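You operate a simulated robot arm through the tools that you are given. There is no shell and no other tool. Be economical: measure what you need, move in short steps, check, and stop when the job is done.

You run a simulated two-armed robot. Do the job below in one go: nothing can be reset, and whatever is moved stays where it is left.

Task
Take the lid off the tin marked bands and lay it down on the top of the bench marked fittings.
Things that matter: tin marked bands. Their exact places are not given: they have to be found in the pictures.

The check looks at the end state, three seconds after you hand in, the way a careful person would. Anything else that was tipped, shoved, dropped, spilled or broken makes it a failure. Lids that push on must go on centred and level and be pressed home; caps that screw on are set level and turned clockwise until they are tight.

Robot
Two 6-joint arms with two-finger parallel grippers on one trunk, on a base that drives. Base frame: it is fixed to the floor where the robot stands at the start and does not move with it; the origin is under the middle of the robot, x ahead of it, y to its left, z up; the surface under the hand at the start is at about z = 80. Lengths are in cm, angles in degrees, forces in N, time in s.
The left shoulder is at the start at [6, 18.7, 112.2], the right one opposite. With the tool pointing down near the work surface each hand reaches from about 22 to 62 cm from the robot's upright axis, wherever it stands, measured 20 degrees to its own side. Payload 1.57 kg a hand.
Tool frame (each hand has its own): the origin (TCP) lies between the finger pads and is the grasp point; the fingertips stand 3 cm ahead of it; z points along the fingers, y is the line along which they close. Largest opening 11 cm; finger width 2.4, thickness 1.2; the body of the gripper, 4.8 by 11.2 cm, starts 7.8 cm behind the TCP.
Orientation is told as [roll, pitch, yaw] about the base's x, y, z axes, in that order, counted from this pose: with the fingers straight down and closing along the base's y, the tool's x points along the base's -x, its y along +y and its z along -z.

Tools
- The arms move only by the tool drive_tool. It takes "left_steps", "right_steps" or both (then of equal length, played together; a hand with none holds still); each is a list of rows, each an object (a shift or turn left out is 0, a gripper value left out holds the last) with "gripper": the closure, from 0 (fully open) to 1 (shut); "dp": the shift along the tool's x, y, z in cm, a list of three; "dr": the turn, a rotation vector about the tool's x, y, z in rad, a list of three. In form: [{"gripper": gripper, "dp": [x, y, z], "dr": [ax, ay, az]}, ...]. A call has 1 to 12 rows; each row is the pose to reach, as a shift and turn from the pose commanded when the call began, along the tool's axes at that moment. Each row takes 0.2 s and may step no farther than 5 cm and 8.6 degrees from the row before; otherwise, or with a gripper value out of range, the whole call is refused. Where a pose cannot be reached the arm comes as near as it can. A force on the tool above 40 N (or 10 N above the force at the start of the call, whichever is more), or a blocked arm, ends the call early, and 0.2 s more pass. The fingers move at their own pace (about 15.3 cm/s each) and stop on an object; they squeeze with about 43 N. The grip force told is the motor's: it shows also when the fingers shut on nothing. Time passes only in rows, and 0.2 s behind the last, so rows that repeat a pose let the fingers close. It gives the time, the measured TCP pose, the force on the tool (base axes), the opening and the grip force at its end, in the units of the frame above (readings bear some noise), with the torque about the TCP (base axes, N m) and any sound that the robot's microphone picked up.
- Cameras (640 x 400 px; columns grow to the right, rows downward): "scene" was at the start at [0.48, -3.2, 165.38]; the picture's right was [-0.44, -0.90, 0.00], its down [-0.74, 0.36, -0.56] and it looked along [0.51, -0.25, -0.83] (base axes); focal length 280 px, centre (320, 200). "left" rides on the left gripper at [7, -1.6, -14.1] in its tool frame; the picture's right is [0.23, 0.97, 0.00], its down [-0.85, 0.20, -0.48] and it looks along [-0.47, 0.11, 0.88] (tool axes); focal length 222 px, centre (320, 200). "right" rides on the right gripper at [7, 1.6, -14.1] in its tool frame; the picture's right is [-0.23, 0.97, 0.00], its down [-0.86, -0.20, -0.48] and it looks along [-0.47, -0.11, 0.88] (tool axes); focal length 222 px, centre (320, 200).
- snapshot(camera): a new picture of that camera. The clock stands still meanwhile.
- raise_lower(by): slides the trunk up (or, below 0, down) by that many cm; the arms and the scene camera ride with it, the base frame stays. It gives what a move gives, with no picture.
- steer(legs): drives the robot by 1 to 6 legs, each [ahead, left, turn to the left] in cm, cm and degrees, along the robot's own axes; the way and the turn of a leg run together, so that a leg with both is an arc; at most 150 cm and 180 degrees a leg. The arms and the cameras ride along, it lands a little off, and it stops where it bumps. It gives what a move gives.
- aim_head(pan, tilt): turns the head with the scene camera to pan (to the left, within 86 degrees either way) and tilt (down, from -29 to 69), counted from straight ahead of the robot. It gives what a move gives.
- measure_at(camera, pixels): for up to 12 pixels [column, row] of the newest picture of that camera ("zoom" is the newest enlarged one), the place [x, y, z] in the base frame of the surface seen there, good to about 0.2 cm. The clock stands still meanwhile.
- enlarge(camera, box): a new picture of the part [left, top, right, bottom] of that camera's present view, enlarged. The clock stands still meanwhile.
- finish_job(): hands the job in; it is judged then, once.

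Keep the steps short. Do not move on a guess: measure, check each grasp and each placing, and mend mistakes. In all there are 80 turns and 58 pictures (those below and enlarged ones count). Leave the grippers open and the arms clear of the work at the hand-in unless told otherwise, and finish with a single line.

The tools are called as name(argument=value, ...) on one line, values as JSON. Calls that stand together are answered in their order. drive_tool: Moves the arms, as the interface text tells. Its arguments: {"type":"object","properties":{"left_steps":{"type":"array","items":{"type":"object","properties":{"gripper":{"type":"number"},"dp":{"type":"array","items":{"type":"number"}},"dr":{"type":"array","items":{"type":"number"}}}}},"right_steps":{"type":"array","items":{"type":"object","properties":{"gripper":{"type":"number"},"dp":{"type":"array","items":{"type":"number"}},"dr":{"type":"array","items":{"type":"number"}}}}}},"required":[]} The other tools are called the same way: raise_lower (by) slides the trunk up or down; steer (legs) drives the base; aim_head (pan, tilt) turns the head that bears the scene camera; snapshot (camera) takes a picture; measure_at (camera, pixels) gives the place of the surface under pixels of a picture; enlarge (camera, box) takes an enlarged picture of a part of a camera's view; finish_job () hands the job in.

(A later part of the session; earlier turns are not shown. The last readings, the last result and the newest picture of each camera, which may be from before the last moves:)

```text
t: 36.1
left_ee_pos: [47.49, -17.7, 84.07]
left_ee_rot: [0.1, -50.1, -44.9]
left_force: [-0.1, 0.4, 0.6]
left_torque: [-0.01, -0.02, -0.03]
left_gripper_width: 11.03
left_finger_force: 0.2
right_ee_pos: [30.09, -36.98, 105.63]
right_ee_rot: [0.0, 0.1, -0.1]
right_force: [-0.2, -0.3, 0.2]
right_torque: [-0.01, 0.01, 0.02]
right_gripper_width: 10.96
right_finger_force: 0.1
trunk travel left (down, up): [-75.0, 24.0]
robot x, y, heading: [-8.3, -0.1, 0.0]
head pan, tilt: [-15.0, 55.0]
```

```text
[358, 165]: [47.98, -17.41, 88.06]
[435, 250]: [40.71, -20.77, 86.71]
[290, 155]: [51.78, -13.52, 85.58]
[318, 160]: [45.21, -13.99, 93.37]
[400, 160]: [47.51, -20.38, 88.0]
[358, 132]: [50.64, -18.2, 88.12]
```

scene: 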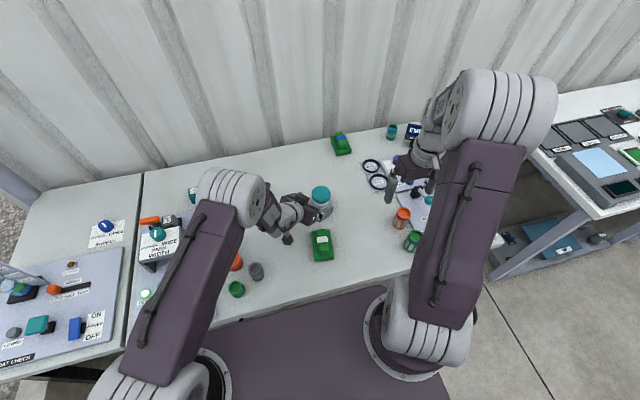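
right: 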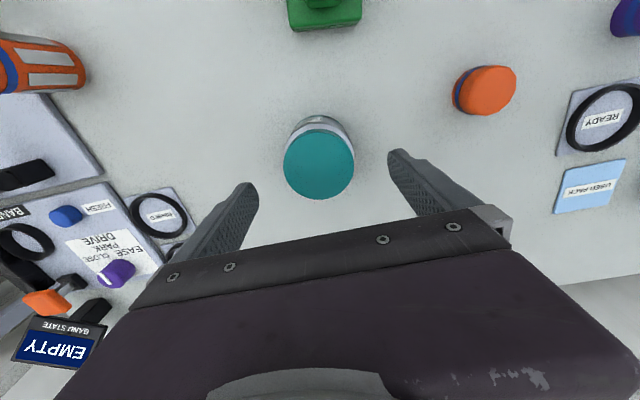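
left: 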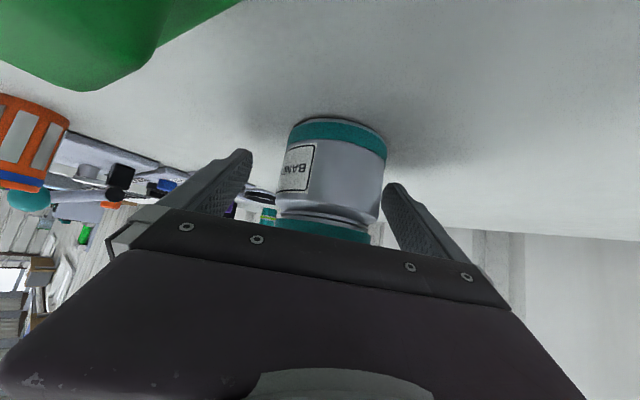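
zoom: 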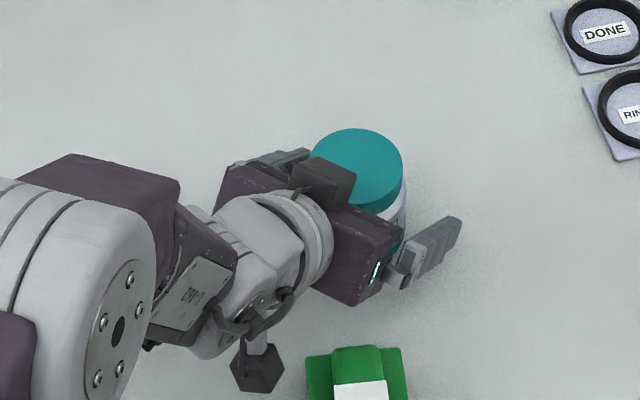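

The hand is about 0.45 cm off laterally. I'll shift +0.4 along the tool's y and then close on the jar's body.

drive_tool(left_steps=[{"dp": [0, 0.4, 0], "gripper": 0}, {"dp": [0, 0.4, 0], "gripper": 0}, {"dp": [0, 0.4, 0], "gripper": 0.25}, {"dp": [0, 0.4, 0], "gripper": 0.3}, {"dp": [0, 0.4, 0], "gripper": 0.35}, {"dp": [0, 0.4, 0], "gripper": 0.5}, {"dp": [0, 0.4, 0], "gripper": 0.5}])

enlarge(camera="scene", box=[250, 160, 378, 240])

```text
t: 37.7
left_ee_pos: [47.68, -17.22, 84.12]
left_ee_rot: [0.2, -50.2, -44.9]
left_force: [-0.3, 0.8, -0.4]
left_torque: [-0.03, -0.02, -0.04]
left_gripper_width: 7.17
left_finger_force: 42.7
right_ee_pos: [30.04, -37.05, 105.55]
right_ee_rot: [0.0, 0.0, -0.1]
right_force: [0.2, 0.6, -0.3]
right_torque: [0.01, -0.01, -0.01]
right_gripper_width: 10.97
right_finger_force: 0.0
trunk travel left (down, up): [-75.0, 24.0]
robot x, y, heading: [-8.27, -0.03, -0.1]
head pan, tilt: [-15.0, 55.0]
```

```text
5.00 times, centred on (314, 200) of scene
```

zoom: 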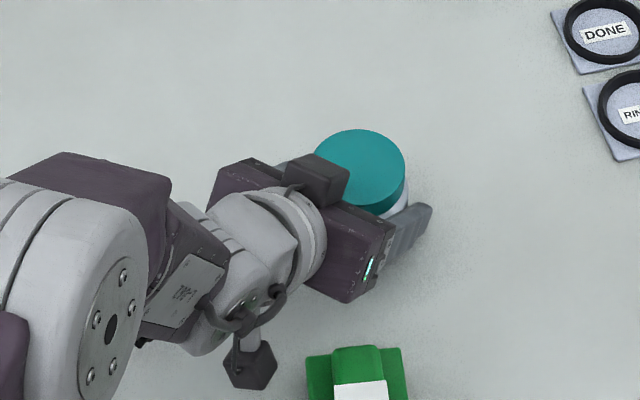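

The left hand holds the jar body (7.17 wide, no residual force). The block on top of the left gripper lies behind the tin, so the right fingers must close across it. I'll turn the right hand by −45° yaw where it is and then look.

drive_tool(right_steps=[{"dr": [0, 0, 0.13]}, {"dr": [0, 0, 0.26]}, {"dr": [0, 0, 0.39]}, {"dr": [0, 0, 0.52]}, {"dr": [0, 0, 0.65]}, {"dr": [0, 0, 0.785]}, {"dr": [0, 0, 0.785]}])

snapshot(camera="scene")

measure_at(camera="scene", pixels=[[262, 195], [240, 180], [232, 200], [285, 205], [300, 205], [313, 193], [320, 192], [290, 238]])

```text
t: 39.3
left_ee_pos: [47.73, -17.25, 84.0]
left_ee_rot: [0.1, -50.0, -44.9]
left_force: [-0.5, 0.6, 0.4]
left_torque: [-0.03, 0.02, -0.05]
left_gripper_width: 7.17
left_finger_force: 42.9
right_ee_pos: [29.98, -36.89, 105.63]
right_ee_rot: [0.0, -0.1, -45.1]
right_force: [0.2, 0.2, -0.4]
right_torque: [0.02, -0.01, 0.02]
right_gripper_width: 10.99
right_finger_force: 0.0
trunk travel left (down, up): [-75.0, 24.0]
robot x, y, heading: [-8.24, -0.17, 0.0]
head pan, tilt: [-15.0, 55.0]
```

```text
21 pictures are left
```

scene: 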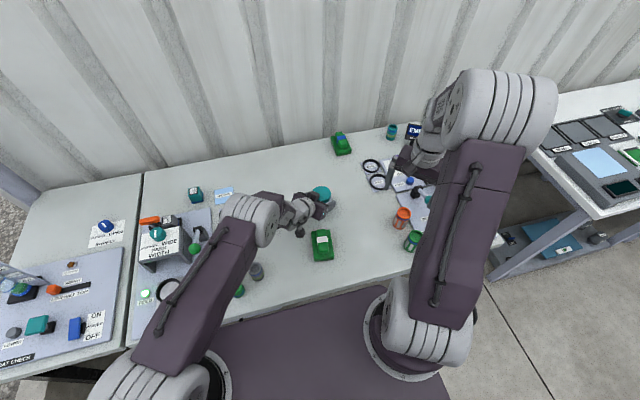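

```text
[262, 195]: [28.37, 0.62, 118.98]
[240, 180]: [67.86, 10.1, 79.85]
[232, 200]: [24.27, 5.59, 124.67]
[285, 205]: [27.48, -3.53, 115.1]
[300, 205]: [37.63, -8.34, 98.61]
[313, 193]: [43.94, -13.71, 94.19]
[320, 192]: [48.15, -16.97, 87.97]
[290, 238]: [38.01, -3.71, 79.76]
```

The left elbow and wrist sit around [28, 0, 118] and [37, −8, 98], clear of where the right hand will be. I'll move the right hand above the tin at its present height.

drive_tool(right_steps=[{"dp": [0.2, 4.4, 0]}, {"dp": [0.4, 8.8, 0]}, {"dp": [0.6, 13.2, 0]}, {"dp": [0.8, 17.6, 0]}, {"dp": [1, 22, 0]}, {"dp": [1.24, 26.4, 0]}, {"dp": [1.24, 26.4, 0]}])

snapshot(camera="scene")

snapshot(camera="right")

```text
t: 40.9
left_ee_pos: [47.81, -17.32, 83.96]
left_ee_rot: [0.2, -50.1, -44.9]
left_force: [0.2, 0.0, 0.5]
left_torque: [0.01, 0.01, -0.03]
left_gripper_width: 7.18
left_finger_force: 43.4
right_ee_pos: [47.71, -17.62, 105.58]
right_ee_rot: [0.0, 0.0, -45.0]
right_force: [-0.9, -1.1, 1.2]
right_torque: [0.0, -0.02, 0.02]
right_gripper_width: 10.96
right_finger_force: 0.1
trunk travel left (down, up): [-75.0, 24.0]
robot x, y, heading: [-8.17, -0.02, 0.1]
head pan, tilt: [-15.0, 55.0]
```

```text
20 pictures are left
```

scene: 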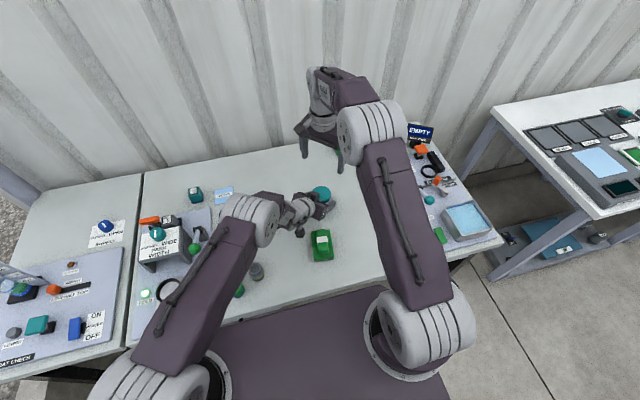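

```text
19 pictures are left
```

right: 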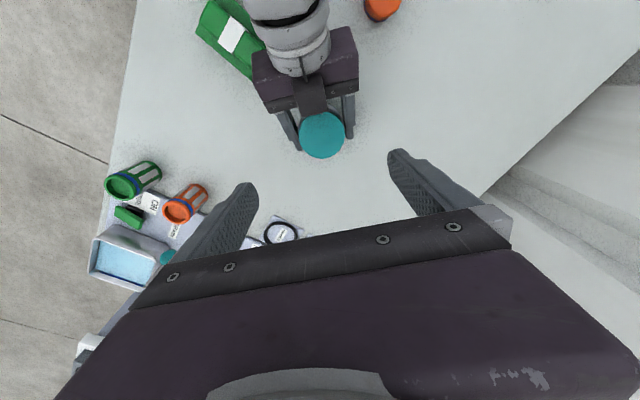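

The geometry is good. I'll measure the lid and the block in the right camera.

measure_at(camera="right", pixels=[[322, 136], [301, 136], [343, 136], [322, 156], [313, 107], [322, 100]])

```text
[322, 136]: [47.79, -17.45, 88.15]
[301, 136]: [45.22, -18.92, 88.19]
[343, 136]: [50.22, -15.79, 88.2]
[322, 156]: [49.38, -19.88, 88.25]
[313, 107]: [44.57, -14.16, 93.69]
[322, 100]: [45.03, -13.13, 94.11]
```

The lid centre is about [47.75, −17.4], so the correction is +0.2 in tool y. I'll descend to z≈90.1 and then close on the lid's rim.

drive_tool(right_steps=[{"dp": [0.1, 0.2, 4]}, {"dp": [0.1, 0.2, 8]}, {"dp": [0.1, 0.2, 12]}, {"dp": [0.1, 0.2, 14]}, {"dp": [0.1, 0.2, 15.45]}, {"dp": [0.1, 0.2, 15.45]}, {"dp": [0.1, 0.2, 15.45], "gripper": 0.3}, {"dp": [0.1, 0.2, 15.45], "gripper": 0.6}, {"dp": [0.1, 0.2, 15.45], "gripper": 0.6}, {"dp": [0.1, 0.2, 15.45], "gripper": 0.6}])

enlarge(camera="scene", box=[250, 150, 378, 230])

```text
t: 43.1
left_ee_pos: [47.9, -17.18, 84.04]
left_ee_rot: [0.0, -50.1, -44.7]
left_force: [6.0, 8.0, 0.5]
left_torque: [-0.35, 0.25, 0.0]
left_gripper_width: 7.15
left_finger_force: 43.2
right_ee_pos: [47.85, -17.24, 89.96]
right_ee_rot: [-0.2, -0.1, -45.1]
right_force: [-5.4, -7.4, -0.3]
right_torque: [-0.13, 0.11, -0.02]
right_gripper_width: 6.86
right_finger_force: 43.2
trunk travel left (down, up): [-75.0, 24.0]
robot x, y, heading: [-7.59, -0.01, -0.3]
head pan, tilt: [-15.0, 55.0]
```

```text
5.00 times, centred on (314, 190) of scene
```

zoom: 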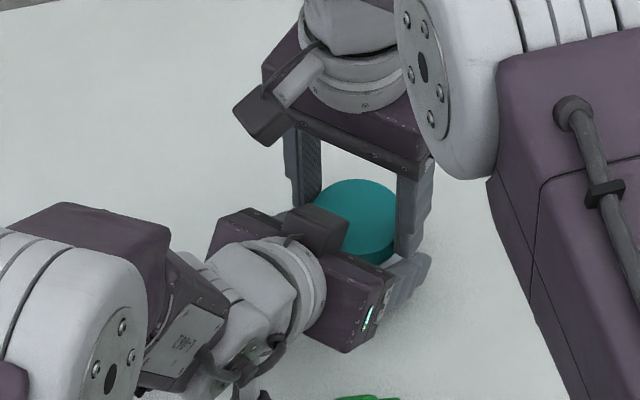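

Both hands hold: left on the body, right on the lid (6.86). There is a small sideways load of 9 N. I'll ease the right hand 0.1 along −y and pull straight up slowly.

drive_tool(right_steps=[{"dp": [0, -0.1, 0]}, {"dp": [0, -0.1, -0.15]}, {"dp": [0, -0.1, -0.3]}, {"dp": [0, -0.1, -0.45]}, {"dp": [0, -0.1, -0.6]}, {"dp": [0, -0.1, -0.8]}, {"dp": [0, -0.1, -0.8]}])

```text
t: 44.7
left_ee_pos: [47.97, -17.34, 84.15]
left_ee_rot: [-0.1, -50.3, -44.8]
left_force: [2.3, 15.3, 33.0]
left_torque: [-0.71, 0.41, -0.44]
left_gripper_width: 7.07
left_finger_force: 43.3
right_ee_pos: [47.69, -17.19, 90.81]
right_ee_rot: [-0.2, 0.2, -45.0]
right_force: [-2.2, -15.0, -34.1]
right_torque: [-0.21, -0.2, 0.4]
right_gripper_width: 6.79
right_finger_force: 43.1
trunk travel left (down, up): [-75.0, 24.0]
robot x, y, heading: [-8.28, -0.14, 0.1]
head pan, tilt: [-15.0, 55.0]
```

The pull is 34 N. I'll check whether the lid moved or the fingers slipped.

enlarge(camera="scene", box=[280, 165, 360, 215])

measure_at(camera="zoom", pixels=[[320, 200], [340, 180], [300, 190]])

```text
8.00 times, centred on (320, 190) of scene
```

zoom: 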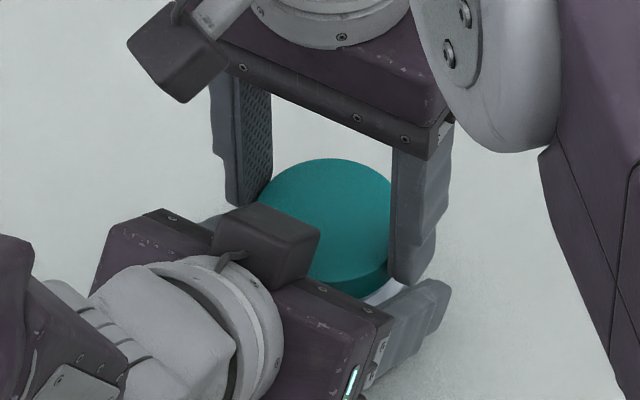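

```text
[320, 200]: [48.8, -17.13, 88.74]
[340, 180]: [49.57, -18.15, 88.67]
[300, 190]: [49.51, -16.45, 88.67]
```

The lid top rose from 88.0 to 88.7. I'll check in the left camera whether the jar itself stayed down.

snapshot(camera="left")

measure_at(camera="left", pixels=[[335, 122], [335, 130], [335, 138], [335, 160], [335, 210], [330, 222]])

```text
16 pictures are left
```

left: 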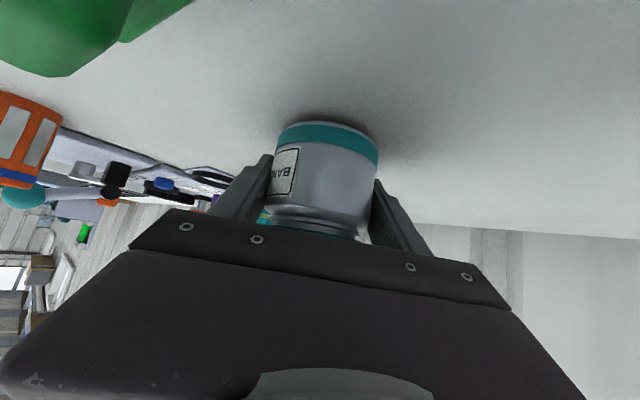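

```text
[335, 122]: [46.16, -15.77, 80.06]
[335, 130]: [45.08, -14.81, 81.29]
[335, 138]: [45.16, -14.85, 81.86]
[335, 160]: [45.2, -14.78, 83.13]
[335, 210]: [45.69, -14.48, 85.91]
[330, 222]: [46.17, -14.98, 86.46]
```

enlarge(camera="left", box=[240, 100, 410, 245])

measure_at(camera="zoom", pixels=[[310, 70], [310, 84], [310, 95], [310, 150], [310, 160], [310, 340], [310, 388], [330, 345], [340, 362]])

```text
2.76 times, centred on (325, 172) of left
```

zoom: 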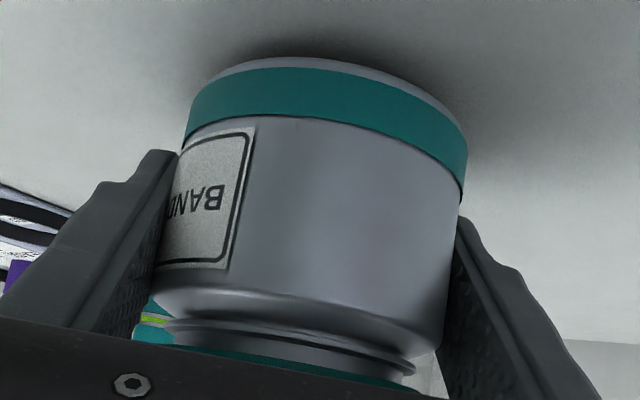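

```text
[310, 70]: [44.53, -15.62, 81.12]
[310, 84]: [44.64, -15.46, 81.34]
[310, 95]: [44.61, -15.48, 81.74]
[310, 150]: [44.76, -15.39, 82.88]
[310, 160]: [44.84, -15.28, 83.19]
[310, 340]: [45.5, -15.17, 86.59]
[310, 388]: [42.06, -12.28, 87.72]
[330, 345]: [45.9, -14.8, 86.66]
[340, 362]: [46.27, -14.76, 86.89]
```

The jar slid up about 0.7 cm within the left grip, and the neck shows a ridge like a thread. The lid did not move relative to the jar, so it is probably screwed on. I'll push the jar back down to the bench (0.8 cm), then try a small counter-clockwise turn.

drive_tool(right_steps=[{"dp": [0, 0, 0.2]}, {"dp": [0, 0, 0.4]}, {"dp": [0, 0, 0.6]}, {"dp": [0, 0, 0.75]}, {"dp": [0, 0, 0.85]}, {"dp": [0, 0, 0.8]}, {"dp": [0, 0, 0.8]}])

enlarge(camera="left", box=[240, 100, 410, 245])

measure_at(camera="zoom", pixels=[[310, 70], [310, 84], [310, 95], [310, 118], [310, 128]])

```text
t: 46.3
left_ee_pos: [47.54, -17.04, 83.6]
left_ee_rot: [0.1, -49.6, -44.9]
left_force: [14.7, 19.8, -30.8]
left_torque: [-0.72, 0.4, -0.17]
left_gripper_width: 6.85
left_finger_force: 42.8
right_ee_pos: [48.02, -17.52, 90.17]
right_ee_rot: [0.1, -0.2, -45.0]
right_force: [-14.3, -18.4, 28.5]
right_torque: [-0.41, 0.69, 0.29]
right_gripper_width: 6.56
right_finger_force: 42.1
trunk travel left (down, up): [-75.0, 24.0]
robot x, y, heading: [-8.29, -0.32, 0.2]
head pan, tilt: [-15.0, 55.0]
```

```text
2.76 times, centred on (325, 172) of left
```

zoom: 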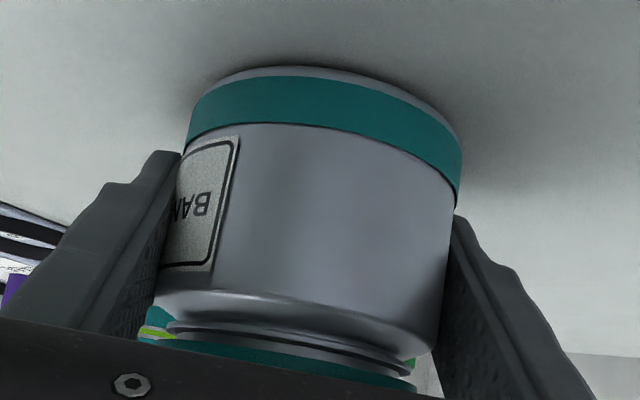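

```text
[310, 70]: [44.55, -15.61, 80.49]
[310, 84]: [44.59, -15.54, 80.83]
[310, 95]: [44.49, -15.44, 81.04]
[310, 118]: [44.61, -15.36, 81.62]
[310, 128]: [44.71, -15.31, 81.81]
```

The hands are loading each other (28 N down, 23 N sideways). I'll open the right hand to relax this and read the left forces.

drive_tool(right_steps=[{"dp": [0, 0, -0.3]}, {"dp": [0, 0, -0.3], "gripper": 0.2}, {"dp": [0, 0, -0.3], "gripper": 0.2}, {"dp": [0, 0, -0.3], "gripper": 0.2}])

enlarge(camera="scene", box=[280, 165, 360, 215])

measure_at(camera="zoom", pixels=[[340, 180], [340, 200], [320, 190], [370, 200], [370, 240]])

```text
t: 47.3
left_ee_pos: [47.89, -17.35, 84.14]
left_ee_rot: [0.1, -50.2, -44.9]
left_force: [0.3, -0.4, -2.2]
left_torque: [0.0, 0.0, 0.02]
left_gripper_width: 6.84
left_finger_force: 42.9
right_ee_pos: [47.85, -17.32, 90.27]
right_ee_rot: [0.0, 0.0, -45.1]
right_force: [0.3, -0.8, 1.0]
right_torque: [-0.01, -0.02, 0.01]
right_gripper_width: 8.8
right_finger_force: 0.1
trunk travel left (down, up): [-75.0, 24.0]
robot x, y, heading: [-8.18, -0.08, -0.1]
head pan, tilt: [-15.0, 55.0]
```

```text
8.00 times, centred on (320, 190) of scene
```

zoom: 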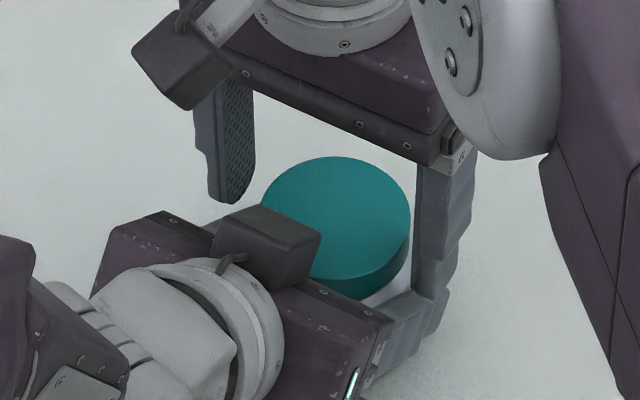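

```text
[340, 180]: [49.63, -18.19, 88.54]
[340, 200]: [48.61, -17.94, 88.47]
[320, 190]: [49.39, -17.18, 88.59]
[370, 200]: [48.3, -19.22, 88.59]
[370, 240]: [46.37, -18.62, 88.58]
```

The right hand is free and the lid top is at 88.55, so the jar is held 0.5 cm off the bench (weight about 2 N). I'll lower the left hand 0.5 cm to seat it.

drive_tool(left_steps=[{"dp": [0.15, 0, 0.13]}, {"dp": [0.3, 0, 0.25]}, {"dp": [0.38, 0, 0.32]}, {"dp": [0.42, 0, 0.35]}, {"dp": [0.42, 0, 0.35]}])

```text
t: 48.5
left_ee_pos: [47.77, -17.21, 83.66]
left_ee_rot: [0.1, -50.4, -45.1]
left_force: [2.9, -0.1, 12.3]
left_torque: [0.16, 0.16, 0.01]
left_gripper_width: 6.81
left_finger_force: 43.2
right_ee_pos: [47.74, -17.32, 90.48]
right_ee_rot: [0.0, -0.1, -45.1]
right_force: [1.0, 0.2, 0.6]
right_torque: [-0.01, -0.02, -0.01]
right_gripper_width: 8.8
right_finger_force: 0.1
trunk travel left (down, up): [-75.0, 24.0]
robot x, y, heading: [-8.21, -0.01, 0.1]
head pan, tilt: [-15.0, 55.0]
```

The jar is seated (12 N). For turning the lid, the right fingers need room to swing past the left hand. I'll open the left hand, shift its grasp about 1.1 cm back and a little lower so the fingertips hold the jar, and close again.

drive_tool(left_steps=[{"dp": [-0.05, 0, -0.05], "gripper": 0.5}, {"dp": [-0.05, 0, -0.05], "gripper": 0.3}, {"dp": [-0.05, 0, -0.05], "gripper": 0.2}, {"dp": [-0.05, 0, -0.05], "gripper": 0.2}, {"dp": [0.4, 0, -0.4], "gripper": 0.2}, {"dp": [0.86, 0, -0.71], "gripper": 0.2}, {"dp": [0.86, 0, -0.71], "gripper": 0.2}])

snapshot(camera="left")

measure_at(camera="left", pixels=[[330, 130], [330, 150], [330, 170], [330, 190], [290, 170], [370, 170]])

```text
t: 50.1
left_ee_pos: [47.15, -16.39, 83.24]
left_ee_rot: [0.1, -50.1, -45.0]
left_force: [0.7, 0.1, -0.2]
left_torque: [0.01, 0.03, 0.04]
left_gripper_width: 8.79
left_finger_force: 0.1
right_ee_pos: [47.82, -17.34, 90.31]
right_ee_rot: [0.1, 0.0, -45.2]
right_force: [-0.6, -0.4, -0.6]
right_torque: [0.03, -0.01, 0.0]
right_gripper_width: 8.77
right_finger_force: 0.1
trunk travel left (down, up): [-75.0, 24.0]
robot x, y, heading: [-8.16, -0.45, -0.1]
head pan, tilt: [-15.0, 55.0]
```

```text
12 pictures are left
```

left: 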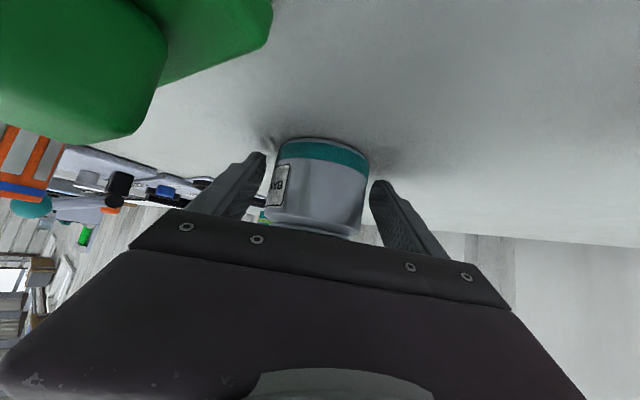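

```text
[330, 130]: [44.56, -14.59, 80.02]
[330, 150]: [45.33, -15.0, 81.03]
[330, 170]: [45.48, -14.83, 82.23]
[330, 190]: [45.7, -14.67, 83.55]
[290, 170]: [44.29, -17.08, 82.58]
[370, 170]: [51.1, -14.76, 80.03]
```

The jar stands on the bench, centred between the fingers. I'll close the left hand on it; meanwhile the right hand rises 2 cm and pre-turns 35° clockwise to gain stroke.

drive_tool(left_steps=[{"gripper": 0.3}, {"gripper": 0.5}, {"gripper": 0.5}, {"gripper": 0.5}, {"gripper": 0.5}, {"gripper": 0.5}, {"gripper": 0.5}, {"gripper": 0.5}], right_steps=[{"dp": [0, 0, -2]}, {"dp": [0, 0, -2], "dr": [0, 0, 0.12]}, {"dp": [0, 0, -2], "dr": [0, 0, 0.24]}, {"dp": [0, 0, -2], "dr": [0, 0, 0.36]}, {"dp": [0, 0, -2], "dr": [0, 0, 0.48]}, {"dp": [0, 0, -2], "dr": [0, 0, 0.61]}, {"dp": [0, 0, -2], "dr": [0, 0, 0.61], "gripper": 0.25}, {"dp": [0, 0, -2], "dr": [0, 0, 0.61], "gripper": 0.25}])

enlarge(camera="scene", box=[280, 165, 360, 215])

measure_at(camera="zoom", pixels=[[340, 200], [320, 190], [370, 200], [280, 240], [240, 260]])

```text
t: 51.9
left_ee_pos: [47.09, -16.54, 83.26]
left_ee_rot: [0.2, -50.2, -44.9]
left_force: [0.7, 1.7, 4.9]
left_torque: [-0.1, 0.01, -0.02]
left_gripper_width: 6.84
left_finger_force: 43.2
right_ee_pos: [47.81, -17.3, 92.3]
right_ee_rot: [0.0, 0.0, -80.0]
right_force: [0.1, 0.1, 0.0]
right_torque: [-0.03, 0.02, 0.01]
right_gripper_width: 8.25
right_finger_force: 0.0
trunk travel left (down, up): [-75.0, 24.0]
robot x, y, heading: [-8.13, 0.16, -0.2]
head pan, tilt: [-15.0, 55.0]
```

```text
8.00 times, centred on (320, 190) of scene
```

zoom: 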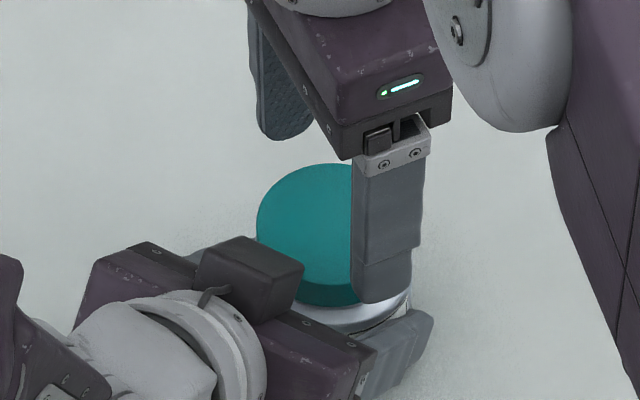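

```text
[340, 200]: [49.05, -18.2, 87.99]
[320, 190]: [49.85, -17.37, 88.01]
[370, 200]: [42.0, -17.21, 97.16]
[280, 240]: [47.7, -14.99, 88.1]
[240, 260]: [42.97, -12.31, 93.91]
```

The lid is at z 88.0 and seated, and the fingers straddle it. Now I'll descend to z≈90.25, close, and turn counter-clockwise 64°.

drive_tool(right_steps=[{"dp": [0, 0, 2.05], "gripper": 0.25}, {"dp": [0, 0, 2.05], "gripper": 0.35}, {"dp": [0, 0, 2.05], "gripper": 0.6}, {"dp": [0, 0, 2.05], "gripper": 0.6}, {"dp": [0, 0, 2.04], "dr": [0, 0, -0.14]}, {"dp": [0, 0, 2.03], "dr": [0, 0, -0.28]}, {"dp": [0, 0, 2.02], "dr": [0, 0, -0.42]}, {"dp": [0, 0, 2.01], "dr": [0, 0, -0.56]}, {"dp": [0, 0, 2.0], "dr": [0, 0, -0.7]}, {"dp": [0, 0, 1.99], "dr": [0, 0, -0.84]}, {"dp": [0, 0, 1.98], "dr": [0, 0, -0.98]}, {"dp": [0, 0, 1.97], "dr": [0, 0, -1.12]}])

enlarge(camera="scene", box=[280, 165, 360, 215])

measure_at(camera="zoom", pixels=[[340, 200], [320, 190], [340, 180], [340, 240]])

```text
t: 54.5
left_ee_pos: [46.93, -16.38, 83.24]
left_ee_rot: [0.1, -50.1, -45.0]
left_force: [-21.0, 5.9, 19.2]
left_torque: [-0.43, -0.82, -0.1]
left_gripper_width: 6.82
left_finger_force: 43.3
right_ee_pos: [47.99, -17.33, 90.42]
right_ee_rot: [0.2, -0.4, -15.7]
right_force: [21.5, -8.3, -12.5]
right_torque: [-0.15, -0.78, 0.0]
right_gripper_width: 6.81
right_finger_force: 42.7
trunk travel left (down, up): [-75.0, 24.0]
robot x, y, heading: [-7.82, -0.31, -0.3]
head pan, tilt: [-15.0, 55.0]
```

```text
8.00 times, centred on (320, 190) of scene
```

zoom: 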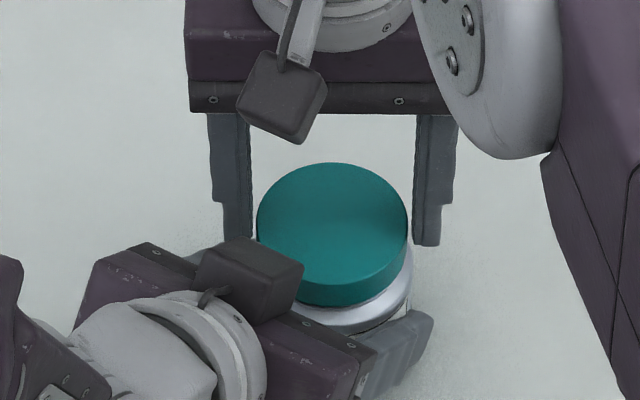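

```text
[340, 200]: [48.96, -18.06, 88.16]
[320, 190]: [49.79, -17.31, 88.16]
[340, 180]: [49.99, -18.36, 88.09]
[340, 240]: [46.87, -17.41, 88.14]
```

The lid top rose from 88.0 to 88.14 and no torque remains, so the lid is turning. Next stroke: open, rise, turn back clockwise, and regrip.

drive_tool(right_steps=[{"gripper": 0.25}, {"gripper": 0.25}, {"dp": [0, 0, -2]}, {"dp": [0, 0, -2], "dr": [0, 0, 0.14]}, {"dp": [0, 0, -2], "dr": [0, 0, 0.28]}, {"dp": [0, 0, -2], "dr": [0, 0, 0.42]}, {"dp": [0, 0, -2], "dr": [0, 0, 0.56]}, {"dp": [0, 0, -2], "dr": [0, 0, 0.7]}, {"dp": [0, 0, -2], "dr": [0, 0, 0.84]}, {"dp": [0, 0, -2], "dr": [0, 0, 0.98]}, {"dp": [0, 0, -2], "dr": [0, 0, 1.12]}, {"dp": [0, 0, -2], "dr": [0, 0, 1.12]}])

```text
t: 57.1
left_ee_pos: [46.94, -16.36, 83.33]
left_ee_rot: [0.1, -50.1, -44.9]
left_force: [1.8, 1.1, 4.8]
left_torque: [0.03, 0.04, -0.04]
left_gripper_width: 6.81
left_finger_force: 42.5
right_ee_pos: [47.84, -17.37, 92.46]
right_ee_rot: [0.1, 0.1, -80.1]
right_force: [-0.9, 0.6, -0.3]
right_torque: [0.02, 0.01, 0.0]
right_gripper_width: 8.25
right_finger_force: 0.0
trunk travel left (down, up): [-75.0, 24.0]
robot x, y, heading: [-8.46, 0.28, -0.2]
head pan, tilt: [-15.0, 55.0]
```

I'll shift slightly (+0.15 in x) toward where the last forces showed the lid's axis to be, then do the second counter-clockwise stroke.

drive_tool(right_steps=[{"dp": [-0.07, 0.14, 2.05], "gripper": 0.25}, {"dp": [-0.07, 0.14, 2.05], "gripper": 0.35}, {"dp": [-0.07, 0.14, 2.05], "gripper": 0.6}, {"dp": [-0.07, 0.14, 2.05], "gripper": 0.6}, {"dp": [-0.07, 0.14, 2.03], "dr": [0, 0, -0.14]}, {"dp": [-0.07, 0.14, 2.01], "dr": [0, 0, -0.28]}, {"dp": [-0.07, 0.14, 1.99], "dr": [0, 0, -0.42]}, {"dp": [-0.07, 0.14, 1.97], "dr": [0, 0, -0.56]}, {"dp": [-0.07, 0.14, 1.95], "dr": [0, 0, -0.7]}, {"dp": [-0.07, 0.14, 1.93], "dr": [0, 0, -0.84]}, {"dp": [-0.07, 0.14, 1.91], "dr": [0, 0, -0.98]}, {"dp": [-0.07, 0.14, 1.89], "dr": [0, 0, -1.12]}])

enlarge(camera="scene", box=[280, 165, 360, 215])

measure_at(camera="zoom", pixels=[[340, 200], [320, 190], [340, 180], [340, 240]])

```text
t: 59.7
left_ee_pos: [47.11, -16.37, 83.19]
left_ee_rot: [0.1, -50.2, -45.0]
left_force: [0.8, 0.7, 7.3]
left_torque: [0.02, -0.03, 0.03]
left_gripper_width: 6.81
left_finger_force: 42.9
right_ee_pos: [47.97, -17.32, 90.57]
right_ee_rot: [0.0, -0.1, -15.8]
right_force: [-0.7, 0.0, -7.4]
right_torque: [-0.1, -0.02, 0.02]
right_gripper_width: 6.84
right_finger_force: 42.7
trunk travel left (down, up): [-75.0, 24.0]
robot x, y, heading: [-8.02, -0.25, -0.1]
head pan, tilt: [-15.0, 55.0]
```

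```text
8.00 times, centred on (320, 190) of scene
```

zoom: 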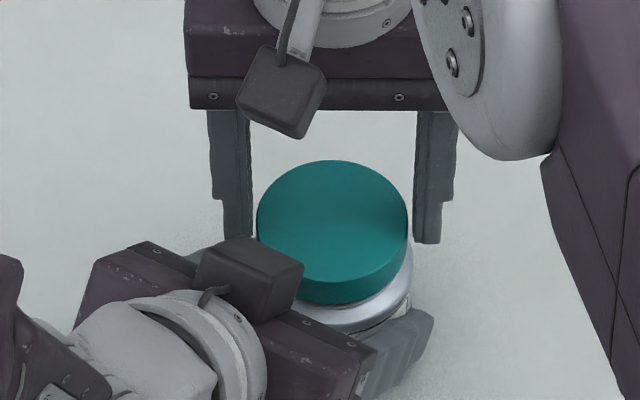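

```text
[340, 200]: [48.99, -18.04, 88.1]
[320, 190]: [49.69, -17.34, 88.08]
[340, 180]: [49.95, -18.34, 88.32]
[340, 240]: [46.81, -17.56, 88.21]
```

The side forces are gone now and the lid is at about 88.2. I'll test with a gentle 0.25 cm pull.

drive_tool(right_steps=[{"dp": [0, 0, -0.12]}, {"dp": [0, 0, -0.25]}, {"dp": [0, 0, -0.25]}])

```text
t: 60.5
left_ee_pos: [47.14, -16.56, 83.43]
left_ee_rot: [0.1, -50.4, -45.1]
left_force: [-10.4, -0.2, 26.5]
left_torque: [0.02, -0.62, -0.08]
left_gripper_width: 6.8
left_finger_force: 42.7
right_ee_pos: [48.22, -17.54, 90.79]
right_ee_rot: [0.0, 0.1, -15.7]
right_force: [10.3, -0.3, -27.6]
right_torque: [-0.25, -0.37, 0.01]
right_gripper_width: 6.84
right_finger_force: 42.8
trunk travel left (down, up): [-75.0, 24.0]
robot x, y, heading: [-8.27, 0.02, -0.3]
head pan, tilt: [-15.0, 55.0]
```

It is still engaged (27 N). I'll ease back down, open, and wind back for a third stroke.

drive_tool(right_steps=[{"dp": [0, 0, 0.2]}, {"dp": [0, 0, 0.2], "gripper": 0.25}, {"dp": [0, 0, 0.2], "gripper": 0.25}, {"dp": [0, 0, -1.8]}, {"dp": [0, 0, -1.8], "dr": [0, 0, 0.14]}, {"dp": [0, 0, -1.8], "dr": [0, 0, 0.28]}, {"dp": [0, 0, -1.8], "dr": [0, 0, 0.42]}, {"dp": [0, 0, -1.8], "dr": [0, 0, 0.56]}, {"dp": [0, 0, -1.8], "dr": [0, 0, 0.7]}, {"dp": [0, 0, -1.8], "dr": [0, 0, 0.84]}, {"dp": [0, 0, -1.8], "dr": [0, 0, 0.98]}, {"dp": [0, 0, -1.8], "dr": [0, 0, 1.12]}])

drive_tool(right_steps=[{"dp": [0, 0, 1.95], "gripper": 0.25}, {"dp": [0, 0, 1.95], "gripper": 0.35}, {"dp": [0, 0, 1.95], "gripper": 0.6}, {"dp": [0, 0, 1.95], "gripper": 0.6}, {"dp": [0, 0, 1.93], "dr": [0, 0, -0.14]}, {"dp": [0, 0, 1.91], "dr": [0, 0, -0.28]}, {"dp": [0, 0, 1.89], "dr": [0, 0, -0.42]}, {"dp": [0, 0, 1.87], "dr": [0, 0, -0.56]}, {"dp": [0, 0, 1.85], "dr": [0, 0, -0.7]}, {"dp": [0, 0, 1.83], "dr": [0, 0, -0.84]}, {"dp": [0, 0, 1.81], "dr": [0, 0, -0.98]}, {"dp": [0, 0, 1.79], "dr": [0, 0, -1.12]}])

enlarge(camera="left", box=[240, 100, 410, 245])

```text
t: 63.1
left_ee_pos: [46.93, -16.31, 83.31]
left_ee_rot: [0.1, -50.2, -45.0]
left_force: [-1.6, 1.6, 3.4]
left_torque: [0.05, 0.13, -0.02]
left_gripper_width: 6.81
left_finger_force: 43.2
right_ee_pos: [47.92, -17.23, 92.6]
right_ee_rot: [0.0, 0.0, -80.1]
right_force: [0.7, -0.4, 0.0]
right_torque: [-0.03, 0.02, 0.0]
right_gripper_width: 8.24
right_finger_force: 0.1
trunk travel left (down, up): [-75.0, 24.0]
robot x, y, heading: [-8.27, -0.05, -0.3]
head pan, tilt: [-15.0, 55.0]
```

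```text
t: 65.7
left_ee_pos: [47.0, -16.48, 83.37]
left_ee_rot: [0.0, -50.1, -44.9]
left_force: [12.3, -2.9, -0.4]
left_torque: [0.31, 0.55, 0.07]
left_gripper_width: 6.83
left_finger_force: 42.6
right_ee_pos: [47.99, -17.43, 90.77]
right_ee_rot: [0.0, 0.1, -15.7]
right_force: [-11.2, 2.8, 0.7]
right_torque: [-0.05, 0.32, -0.02]
right_gripper_width: 6.93
right_finger_force: 42.9
trunk travel left (down, up): [-75.0, 24.0]
robot x, y, heading: [-7.62, 0.08, -0.1]
head pan, tilt: [-15.0, 55.0]
```

```text
2.76 times, centred on (325, 172) of left
```

zoom: 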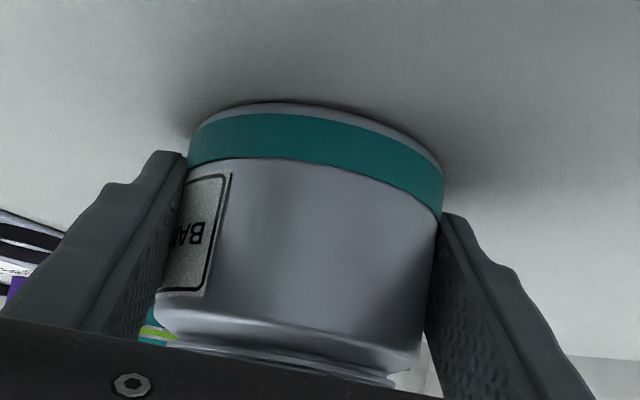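

The label has not turned, so the jar is held while the lid turns. I'll test-pull again.

drive_tool(right_steps=[{"dp": [0, 0, -0.12]}, {"dp": [0, 0, -0.25]}, {"dp": [0, 0, -0.35]}])

enlarge(camera="scene", box=[280, 165, 360, 215])

measure_at(camera="zoom", pixels=[[340, 200], [320, 190], [340, 180], [340, 240]])

```text
t: 66.5
left_ee_pos: [47.15, -16.51, 83.52]
left_ee_rot: [0.1, -50.3, -45.1]
left_force: [-14.2, 9.5, 33.8]
left_torque: [-0.55, -0.83, -0.04]
left_gripper_width: 6.8
left_finger_force: 43.2
right_ee_pos: [48.21, -17.46, 90.99]
right_ee_rot: [0.0, -0.2, -15.9]
right_force: [14.7, -10.5, -35.5]
right_torque: [-0.62, -0.61, 0.04]
right_gripper_width: 6.98
right_finger_force: 43.1
trunk travel left (down, up): [-75.0, 24.0]
robot x, y, heading: [-8.27, -0.17, -0.2]
head pan, tilt: [-15.0, 55.0]
```

```text
8.00 times, centred on (320, 190) of scene
```

zoom: 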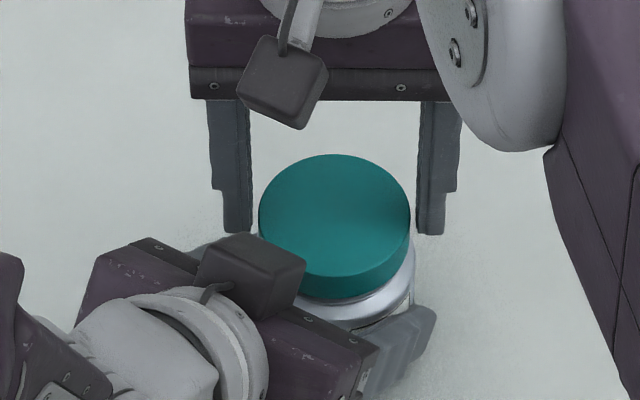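

```text
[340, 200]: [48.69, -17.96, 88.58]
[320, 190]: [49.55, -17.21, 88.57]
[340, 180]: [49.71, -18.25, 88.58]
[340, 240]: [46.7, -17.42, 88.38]
```

The gap between the lid rim and the shoulder is growing, but the thread still holds. I'll ease down and do two more strokes.

drive_tool(right_steps=[{"dp": [0, 0, 0.3]}, {"dp": [0, 0, 0.3], "gripper": 0.25}, {"dp": [0, 0, 0.3], "gripper": 0.25}, {"dp": [0, 0, -1.7]}, {"dp": [0, 0, -1.7], "dr": [0, 0, 0.14]}, {"dp": [0, 0, -1.7], "dr": [0, 0, 0.28]}, {"dp": [0, 0, -1.7], "dr": [0, 0, 0.42]}, {"dp": [0, 0, -1.7], "dr": [0, 0, 0.56]}, {"dp": [0, 0, -1.7], "dr": [0, 0, 0.7]}, {"dp": [0, 0, -1.7], "dr": [0, 0, 0.84]}, {"dp": [0, 0, -1.7], "dr": [0, 0, 0.98]}, {"dp": [0, 0, -1.7], "dr": [0, 0, 1.12]}])

drive_tool(right_steps=[{"dp": [0, 0, 1.95], "gripper": 0.25}, {"dp": [0, 0, 1.95], "gripper": 0.35}, {"dp": [0, 0, 1.95], "gripper": 0.6}, {"dp": [0, 0, 1.95], "gripper": 0.6}, {"dp": [0, 0, 1.93], "dr": [0, 0, -0.14]}, {"dp": [0, 0, 1.91], "dr": [0, 0, -0.28]}, {"dp": [0, 0, 1.89], "dr": [0, 0, -0.42]}, {"dp": [0, 0, 1.87], "dr": [0, 0, -0.56]}, {"dp": [0, 0, 1.85], "dr": [0, 0, -0.7]}, {"dp": [0, 0, 1.83], "dr": [0, 0, -0.84]}, {"dp": [0, 0, 1.81], "dr": [0, 0, -0.98]}, {"dp": [0, 0, 1.79], "dr": [0, 0, -1.12]}])

drive_tool(right_steps=[{"gripper": 0.25}, {"gripper": 0.25}, {"dp": [0, 0, -2]}, {"dp": [0, 0, -2], "dr": [0, 0, 0.14]}, {"dp": [0, 0, -2], "dr": [0, 0, 0.28]}, {"dp": [0, 0, -2], "dr": [0, 0, 0.42]}, {"dp": [0, 0, -2], "dr": [0, 0, 0.56]}, {"dp": [0, 0, -2], "dr": [0, 0, 0.7]}, {"dp": [0, 0, -2], "dr": [0, 0, 0.84]}, {"dp": [0, 0, -2], "dr": [0, 0, 0.98]}, {"dp": [0, 0, -2], "dr": [0, 0, 1.12]}])

drive_tool(right_steps=[{"dp": [0, 0, 1.95], "gripper": 0.25}, {"dp": [0, 0, 1.95], "gripper": 0.35}, {"dp": [0, 0, 1.95], "gripper": 0.6}, {"dp": [0, 0, 1.95], "gripper": 0.6}, {"dp": [0, 0, 1.93], "dr": [0, 0, -0.14]}, {"dp": [0, 0, 1.91], "dr": [0, 0, -0.28]}, {"dp": [0, 0, 1.89], "dr": [0, 0, -0.42]}, {"dp": [0, 0, 1.87], "dr": [0, 0, -0.56]}, {"dp": [0, 0, 1.85], "dr": [0, 0, -0.7]}, {"dp": [0, 0, 1.83], "dr": [0, 0, -0.84]}, {"dp": [0, 0, 1.81], "dr": [0, 0, -0.98]}, {"dp": [0, 0, 1.79], "dr": [0, 0, -1.12]}])

```text
t: 69.1
left_ee_pos: [46.97, -16.39, 83.31]
left_ee_rot: [0.1, -50.1, -44.8]
left_force: [-2.1, 0.9, 3.6]
left_torque: [-0.05, 0.07, -0.01]
left_gripper_width: 6.82
left_finger_force: 42.7
right_ee_pos: [48.01, -17.28, 92.81]
right_ee_rot: [0.0, 0.0, -80.1]
right_force: [0.4, -0.3, -0.8]
right_torque: [0.01, 0.0, -0.01]
right_gripper_width: 8.22
right_finger_force: 0.1
trunk travel left (down, up): [-75.0, 24.0]
robot x, y, heading: [-8.15, -0.39, 0.0]
head pan, tilt: [-15.0, 55.0]
```

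```text
t: 71.7
left_ee_pos: [47.0, -16.38, 83.37]
left_ee_rot: [0.2, -50.1, -44.9]
left_force: [2.9, 0.6, 2.5]
left_torque: [-0.11, 0.04, 0.06]
left_gripper_width: 6.8
left_finger_force: 43.0
right_ee_pos: [48.11, -17.31, 91.14]
right_ee_rot: [-0.1, -0.1, -15.7]
right_force: [-1.5, -0.9, -0.3]
right_torque: [0.03, 0.05, -0.03]
right_gripper_width: 6.32
right_finger_force: 42.9
trunk travel left (down, up): [-75.0, 24.0]
robot x, y, heading: [-8.01, -0.09, -0.2]
head pan, tilt: [-15.0, 55.0]
```

```text
t: 74.1
left_ee_pos: [46.99, -16.32, 83.33]
left_ee_rot: [0.0, -50.1, -44.9]
left_force: [0.5, 0.4, 3.9]
left_torque: [-0.11, -0.06, -0.02]
left_gripper_width: 6.79
left_finger_force: 43.1
right_ee_pos: [47.93, -17.38, 93.19]
right_ee_rot: [0.0, 0.1, -80.1]
right_force: [-0.6, 0.5, 0.1]
right_torque: [0.01, -0.02, 0.0]
right_gripper_width: 8.24
right_finger_force: 0.1
trunk travel left (down, up): [-75.0, 24.0]
robot x, y, heading: [-7.93, -0.09, -0.1]
head pan, tilt: [-15.0, 55.0]
```

```text
t: 76.7
left_ee_pos: [47.11, -16.38, 83.25]
left_ee_rot: [0.2, -50.1, -44.9]
left_force: [-0.9, -0.3, 2.5]
left_torque: [-0.09, 0.01, 0.0]
left_gripper_width: 6.84
left_finger_force: 42.7
right_ee_pos: [48.11, -17.27, 91.11]
right_ee_rot: [0.0, 0.0, -15.7]
right_force: [-0.1, 0.0, 0.3]
right_torque: [-0.03, -0.01, -0.02]
right_gripper_width: 4.42
right_finger_force: 0.1
trunk travel left (down, up): [-75.0, 24.0]
robot x, y, heading: [-8.12, 0.26, -0.1]
head pan, tilt: [-15.0, 55.0]
```

The right hand rose too far and the fingers closed above the lid (4.42 wide). I'll look and measure the lid.

enlarge(camera="scene", box=[280, 165, 360, 215])

measure_at(camera="zoom", pixels=[[340, 220], [320, 215], [340, 245], [370, 230], [300, 215], [262, 230], [405, 230], [340, 170]])

```text
8.00 times, centred on (320, 190) of scene
```

zoom: 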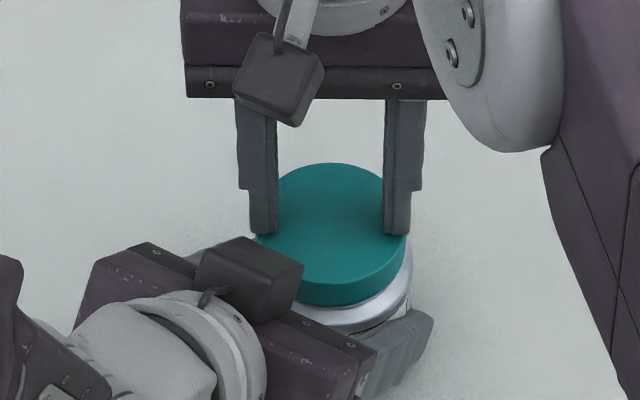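

```text
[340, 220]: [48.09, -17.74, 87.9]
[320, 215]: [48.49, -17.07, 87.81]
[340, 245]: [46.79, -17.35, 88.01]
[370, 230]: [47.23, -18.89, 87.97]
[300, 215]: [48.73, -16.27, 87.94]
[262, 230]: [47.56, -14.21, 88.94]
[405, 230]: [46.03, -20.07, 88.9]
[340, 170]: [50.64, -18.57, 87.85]
```

The lid top is at 87.9, fully down, and turning it left no torque. I'll open, lower 1.05 cm to grip the rim properly, and pull up gently to see whether it is now free.

drive_tool(right_steps=[{"gripper": 0.2}, {"gripper": 0.2}, {"dp": [0, 0, 1.05]}, {"dp": [0, 0, 1.05]}, {"dp": [0, 0, 1.05], "gripper": 0.6}, {"dp": [0, 0, 1.05], "gripper": 0.6}, {"dp": [0, 0, 1.05], "gripper": 0.6}, {"dp": [0, 0, 0.9]}, {"dp": [0, 0, 0.75]}, {"dp": [0, 0, 0.75]}])

```text
t: 78.9
left_ee_pos: [47.11, -16.42, 83.35]
left_ee_rot: [0.2, -50.1, -44.9]
left_force: [0.1, 0.3, 2.4]
left_torque: [-0.1, 0.04, 0.0]
left_gripper_width: 6.81
left_finger_force: 43.5
right_ee_pos: [48.01, -17.39, 90.54]
right_ee_rot: [0.0, 0.1, -15.8]
right_force: [0.0, 0.0, 0.9]
right_torque: [-0.02, 0.01, 0.02]
right_gripper_width: 6.54
right_finger_force: 43.1
trunk travel left (down, up): [-75.0, 24.0]
robot x, y, heading: [-7.98, 0.34, 0.3]
head pan, tilt: [-15.0, 55.0]
```

After rising 0.35 cm there is no pull force, so the lid appears free. I'll lift 4 cm and look.

drive_tool(right_steps=[{"dp": [0, 0, -1]}, {"dp": [0, 0, -2]}, {"dp": [0, 0, -4]}, {"dp": [0, 0, -4]}])

snapshot(camera="scene")

```text
t: 79.9
left_ee_pos: [47.09, -16.47, 83.25]
left_ee_rot: [0.1, -50.1, -44.9]
left_force: [-1.2, -0.4, 3.3]
left_torque: [-0.1, 0.01, 0.01]
left_gripper_width: 6.81
left_finger_force: 42.8
right_ee_pos: [48.13, -17.37, 94.51]
right_ee_rot: [0.0, 0.1, -15.8]
right_force: [-0.7, 0.4, -0.2]
right_torque: [-0.03, -0.01, -0.04]
right_gripper_width: 6.52
right_finger_force: 42.8
trunk travel left (down, up): [-75.0, 24.0]
robot x, y, heading: [-7.81, -0.26, -0.1]
head pan, tilt: [-15.0, 55.0]
```

```text
5 pictures are left
```

scene: 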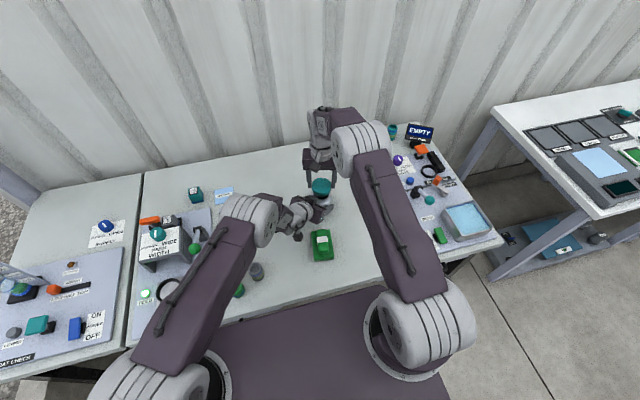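

The lid is off and in the right gripper. A free patch of bench lies at about [44, −28], between the tin and the ring pads. I'll lift further, carry the lid there, and lower to just above the bench.

drive_tool(right_steps=[{"dp": [0, 0, -3]}, {"dp": [0.2, -3.5, -4]}, {"dp": [0.6, -7.5, -4]}, {"dp": [1.06, -11.3, -4]}, {"dp": [1.06, -11.3, 0]}, {"dp": [1.06, -11.3, 4]}, {"dp": [1.06, -11.3, 8]}, {"dp": [1.06, -11.3, 9]}, {"dp": [1.06, -11.3, 9]}])

snapshot(camera="right")

measure_at(camera="right", pixels=[[320, 160], [320, 185], [300, 165], [340, 165], [260, 150], [240, 200], [400, 180], [320, 110]])

```text
t: 81.9
left_ee_pos: [47.12, -16.41, 83.15]
left_ee_rot: [0.1, -50.1, -45.0]
left_force: [-0.1, -0.3, 1.3]
left_torque: [-0.11, 0.02, 0.02]
left_gripper_width: 6.84
left_finger_force: 42.8
right_ee_pos: [43.94, -27.86, 85.65]
right_ee_rot: [0.0, -0.1, -15.8]
right_force: [-0.3, -0.2, -1.0]
right_torque: [-0.02, -0.01, -0.01]
right_gripper_width: 6.5
right_finger_force: 43.4
trunk travel left (down, up): [-75.0, 24.0]
robot x, y, heading: [-7.83, -0.25, 0.0]
head pan, tilt: [-15.0, 55.0]
```

```text
4 pictures are left
```

right: 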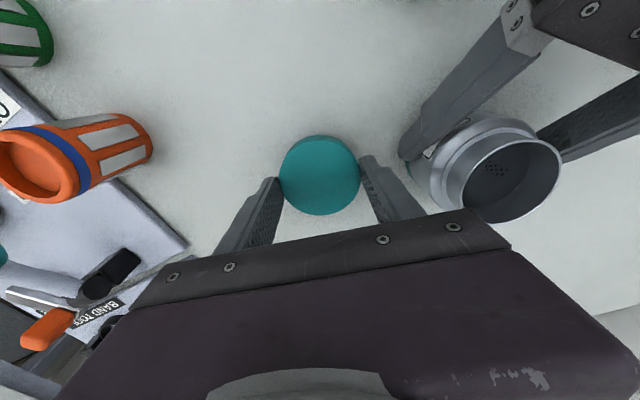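

```text
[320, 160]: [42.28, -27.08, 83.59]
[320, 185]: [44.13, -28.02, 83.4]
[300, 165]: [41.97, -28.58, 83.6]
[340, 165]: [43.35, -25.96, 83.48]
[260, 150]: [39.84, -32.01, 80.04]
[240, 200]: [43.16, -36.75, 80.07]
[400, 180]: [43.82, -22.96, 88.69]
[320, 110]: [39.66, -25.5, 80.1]
```

The lid is held level (top at 83.5, underside about 81.9) over clear bench, and the jar stands open in the left hand. I'll lower slowly to contact.

drive_tool(right_steps=[{"dp": [0, 0, 0.8]}, {"dp": [0, 0, 1.3]}, {"dp": [0, 0, 1.6]}, {"dp": [0, 0, 1.75]}, {"dp": [0, 0, 1.75]}])

```text
t: 83.1
left_ee_pos: [47.04, -16.42, 83.31]
left_ee_rot: [0.1, -50.1, -45.0]
left_force: [0.6, -0.1, 0.6]
left_torque: [-0.05, -0.04, 0.04]
left_gripper_width: 6.82
left_finger_force: 43.4
right_ee_pos: [43.89, -27.87, 83.86]
right_ee_rot: [0.0, -0.1, -15.8]
right_force: [-0.6, -1.0, 7.2]
right_torque: [0.12, -0.07, -0.02]
right_gripper_width: 6.53
right_finger_force: 42.8
trunk travel left (down, up): [-75.0, 24.0]
robot x, y, heading: [-8.18, 0.0, 0.2]
head pan, tilt: [-15.0, 55.0]
```

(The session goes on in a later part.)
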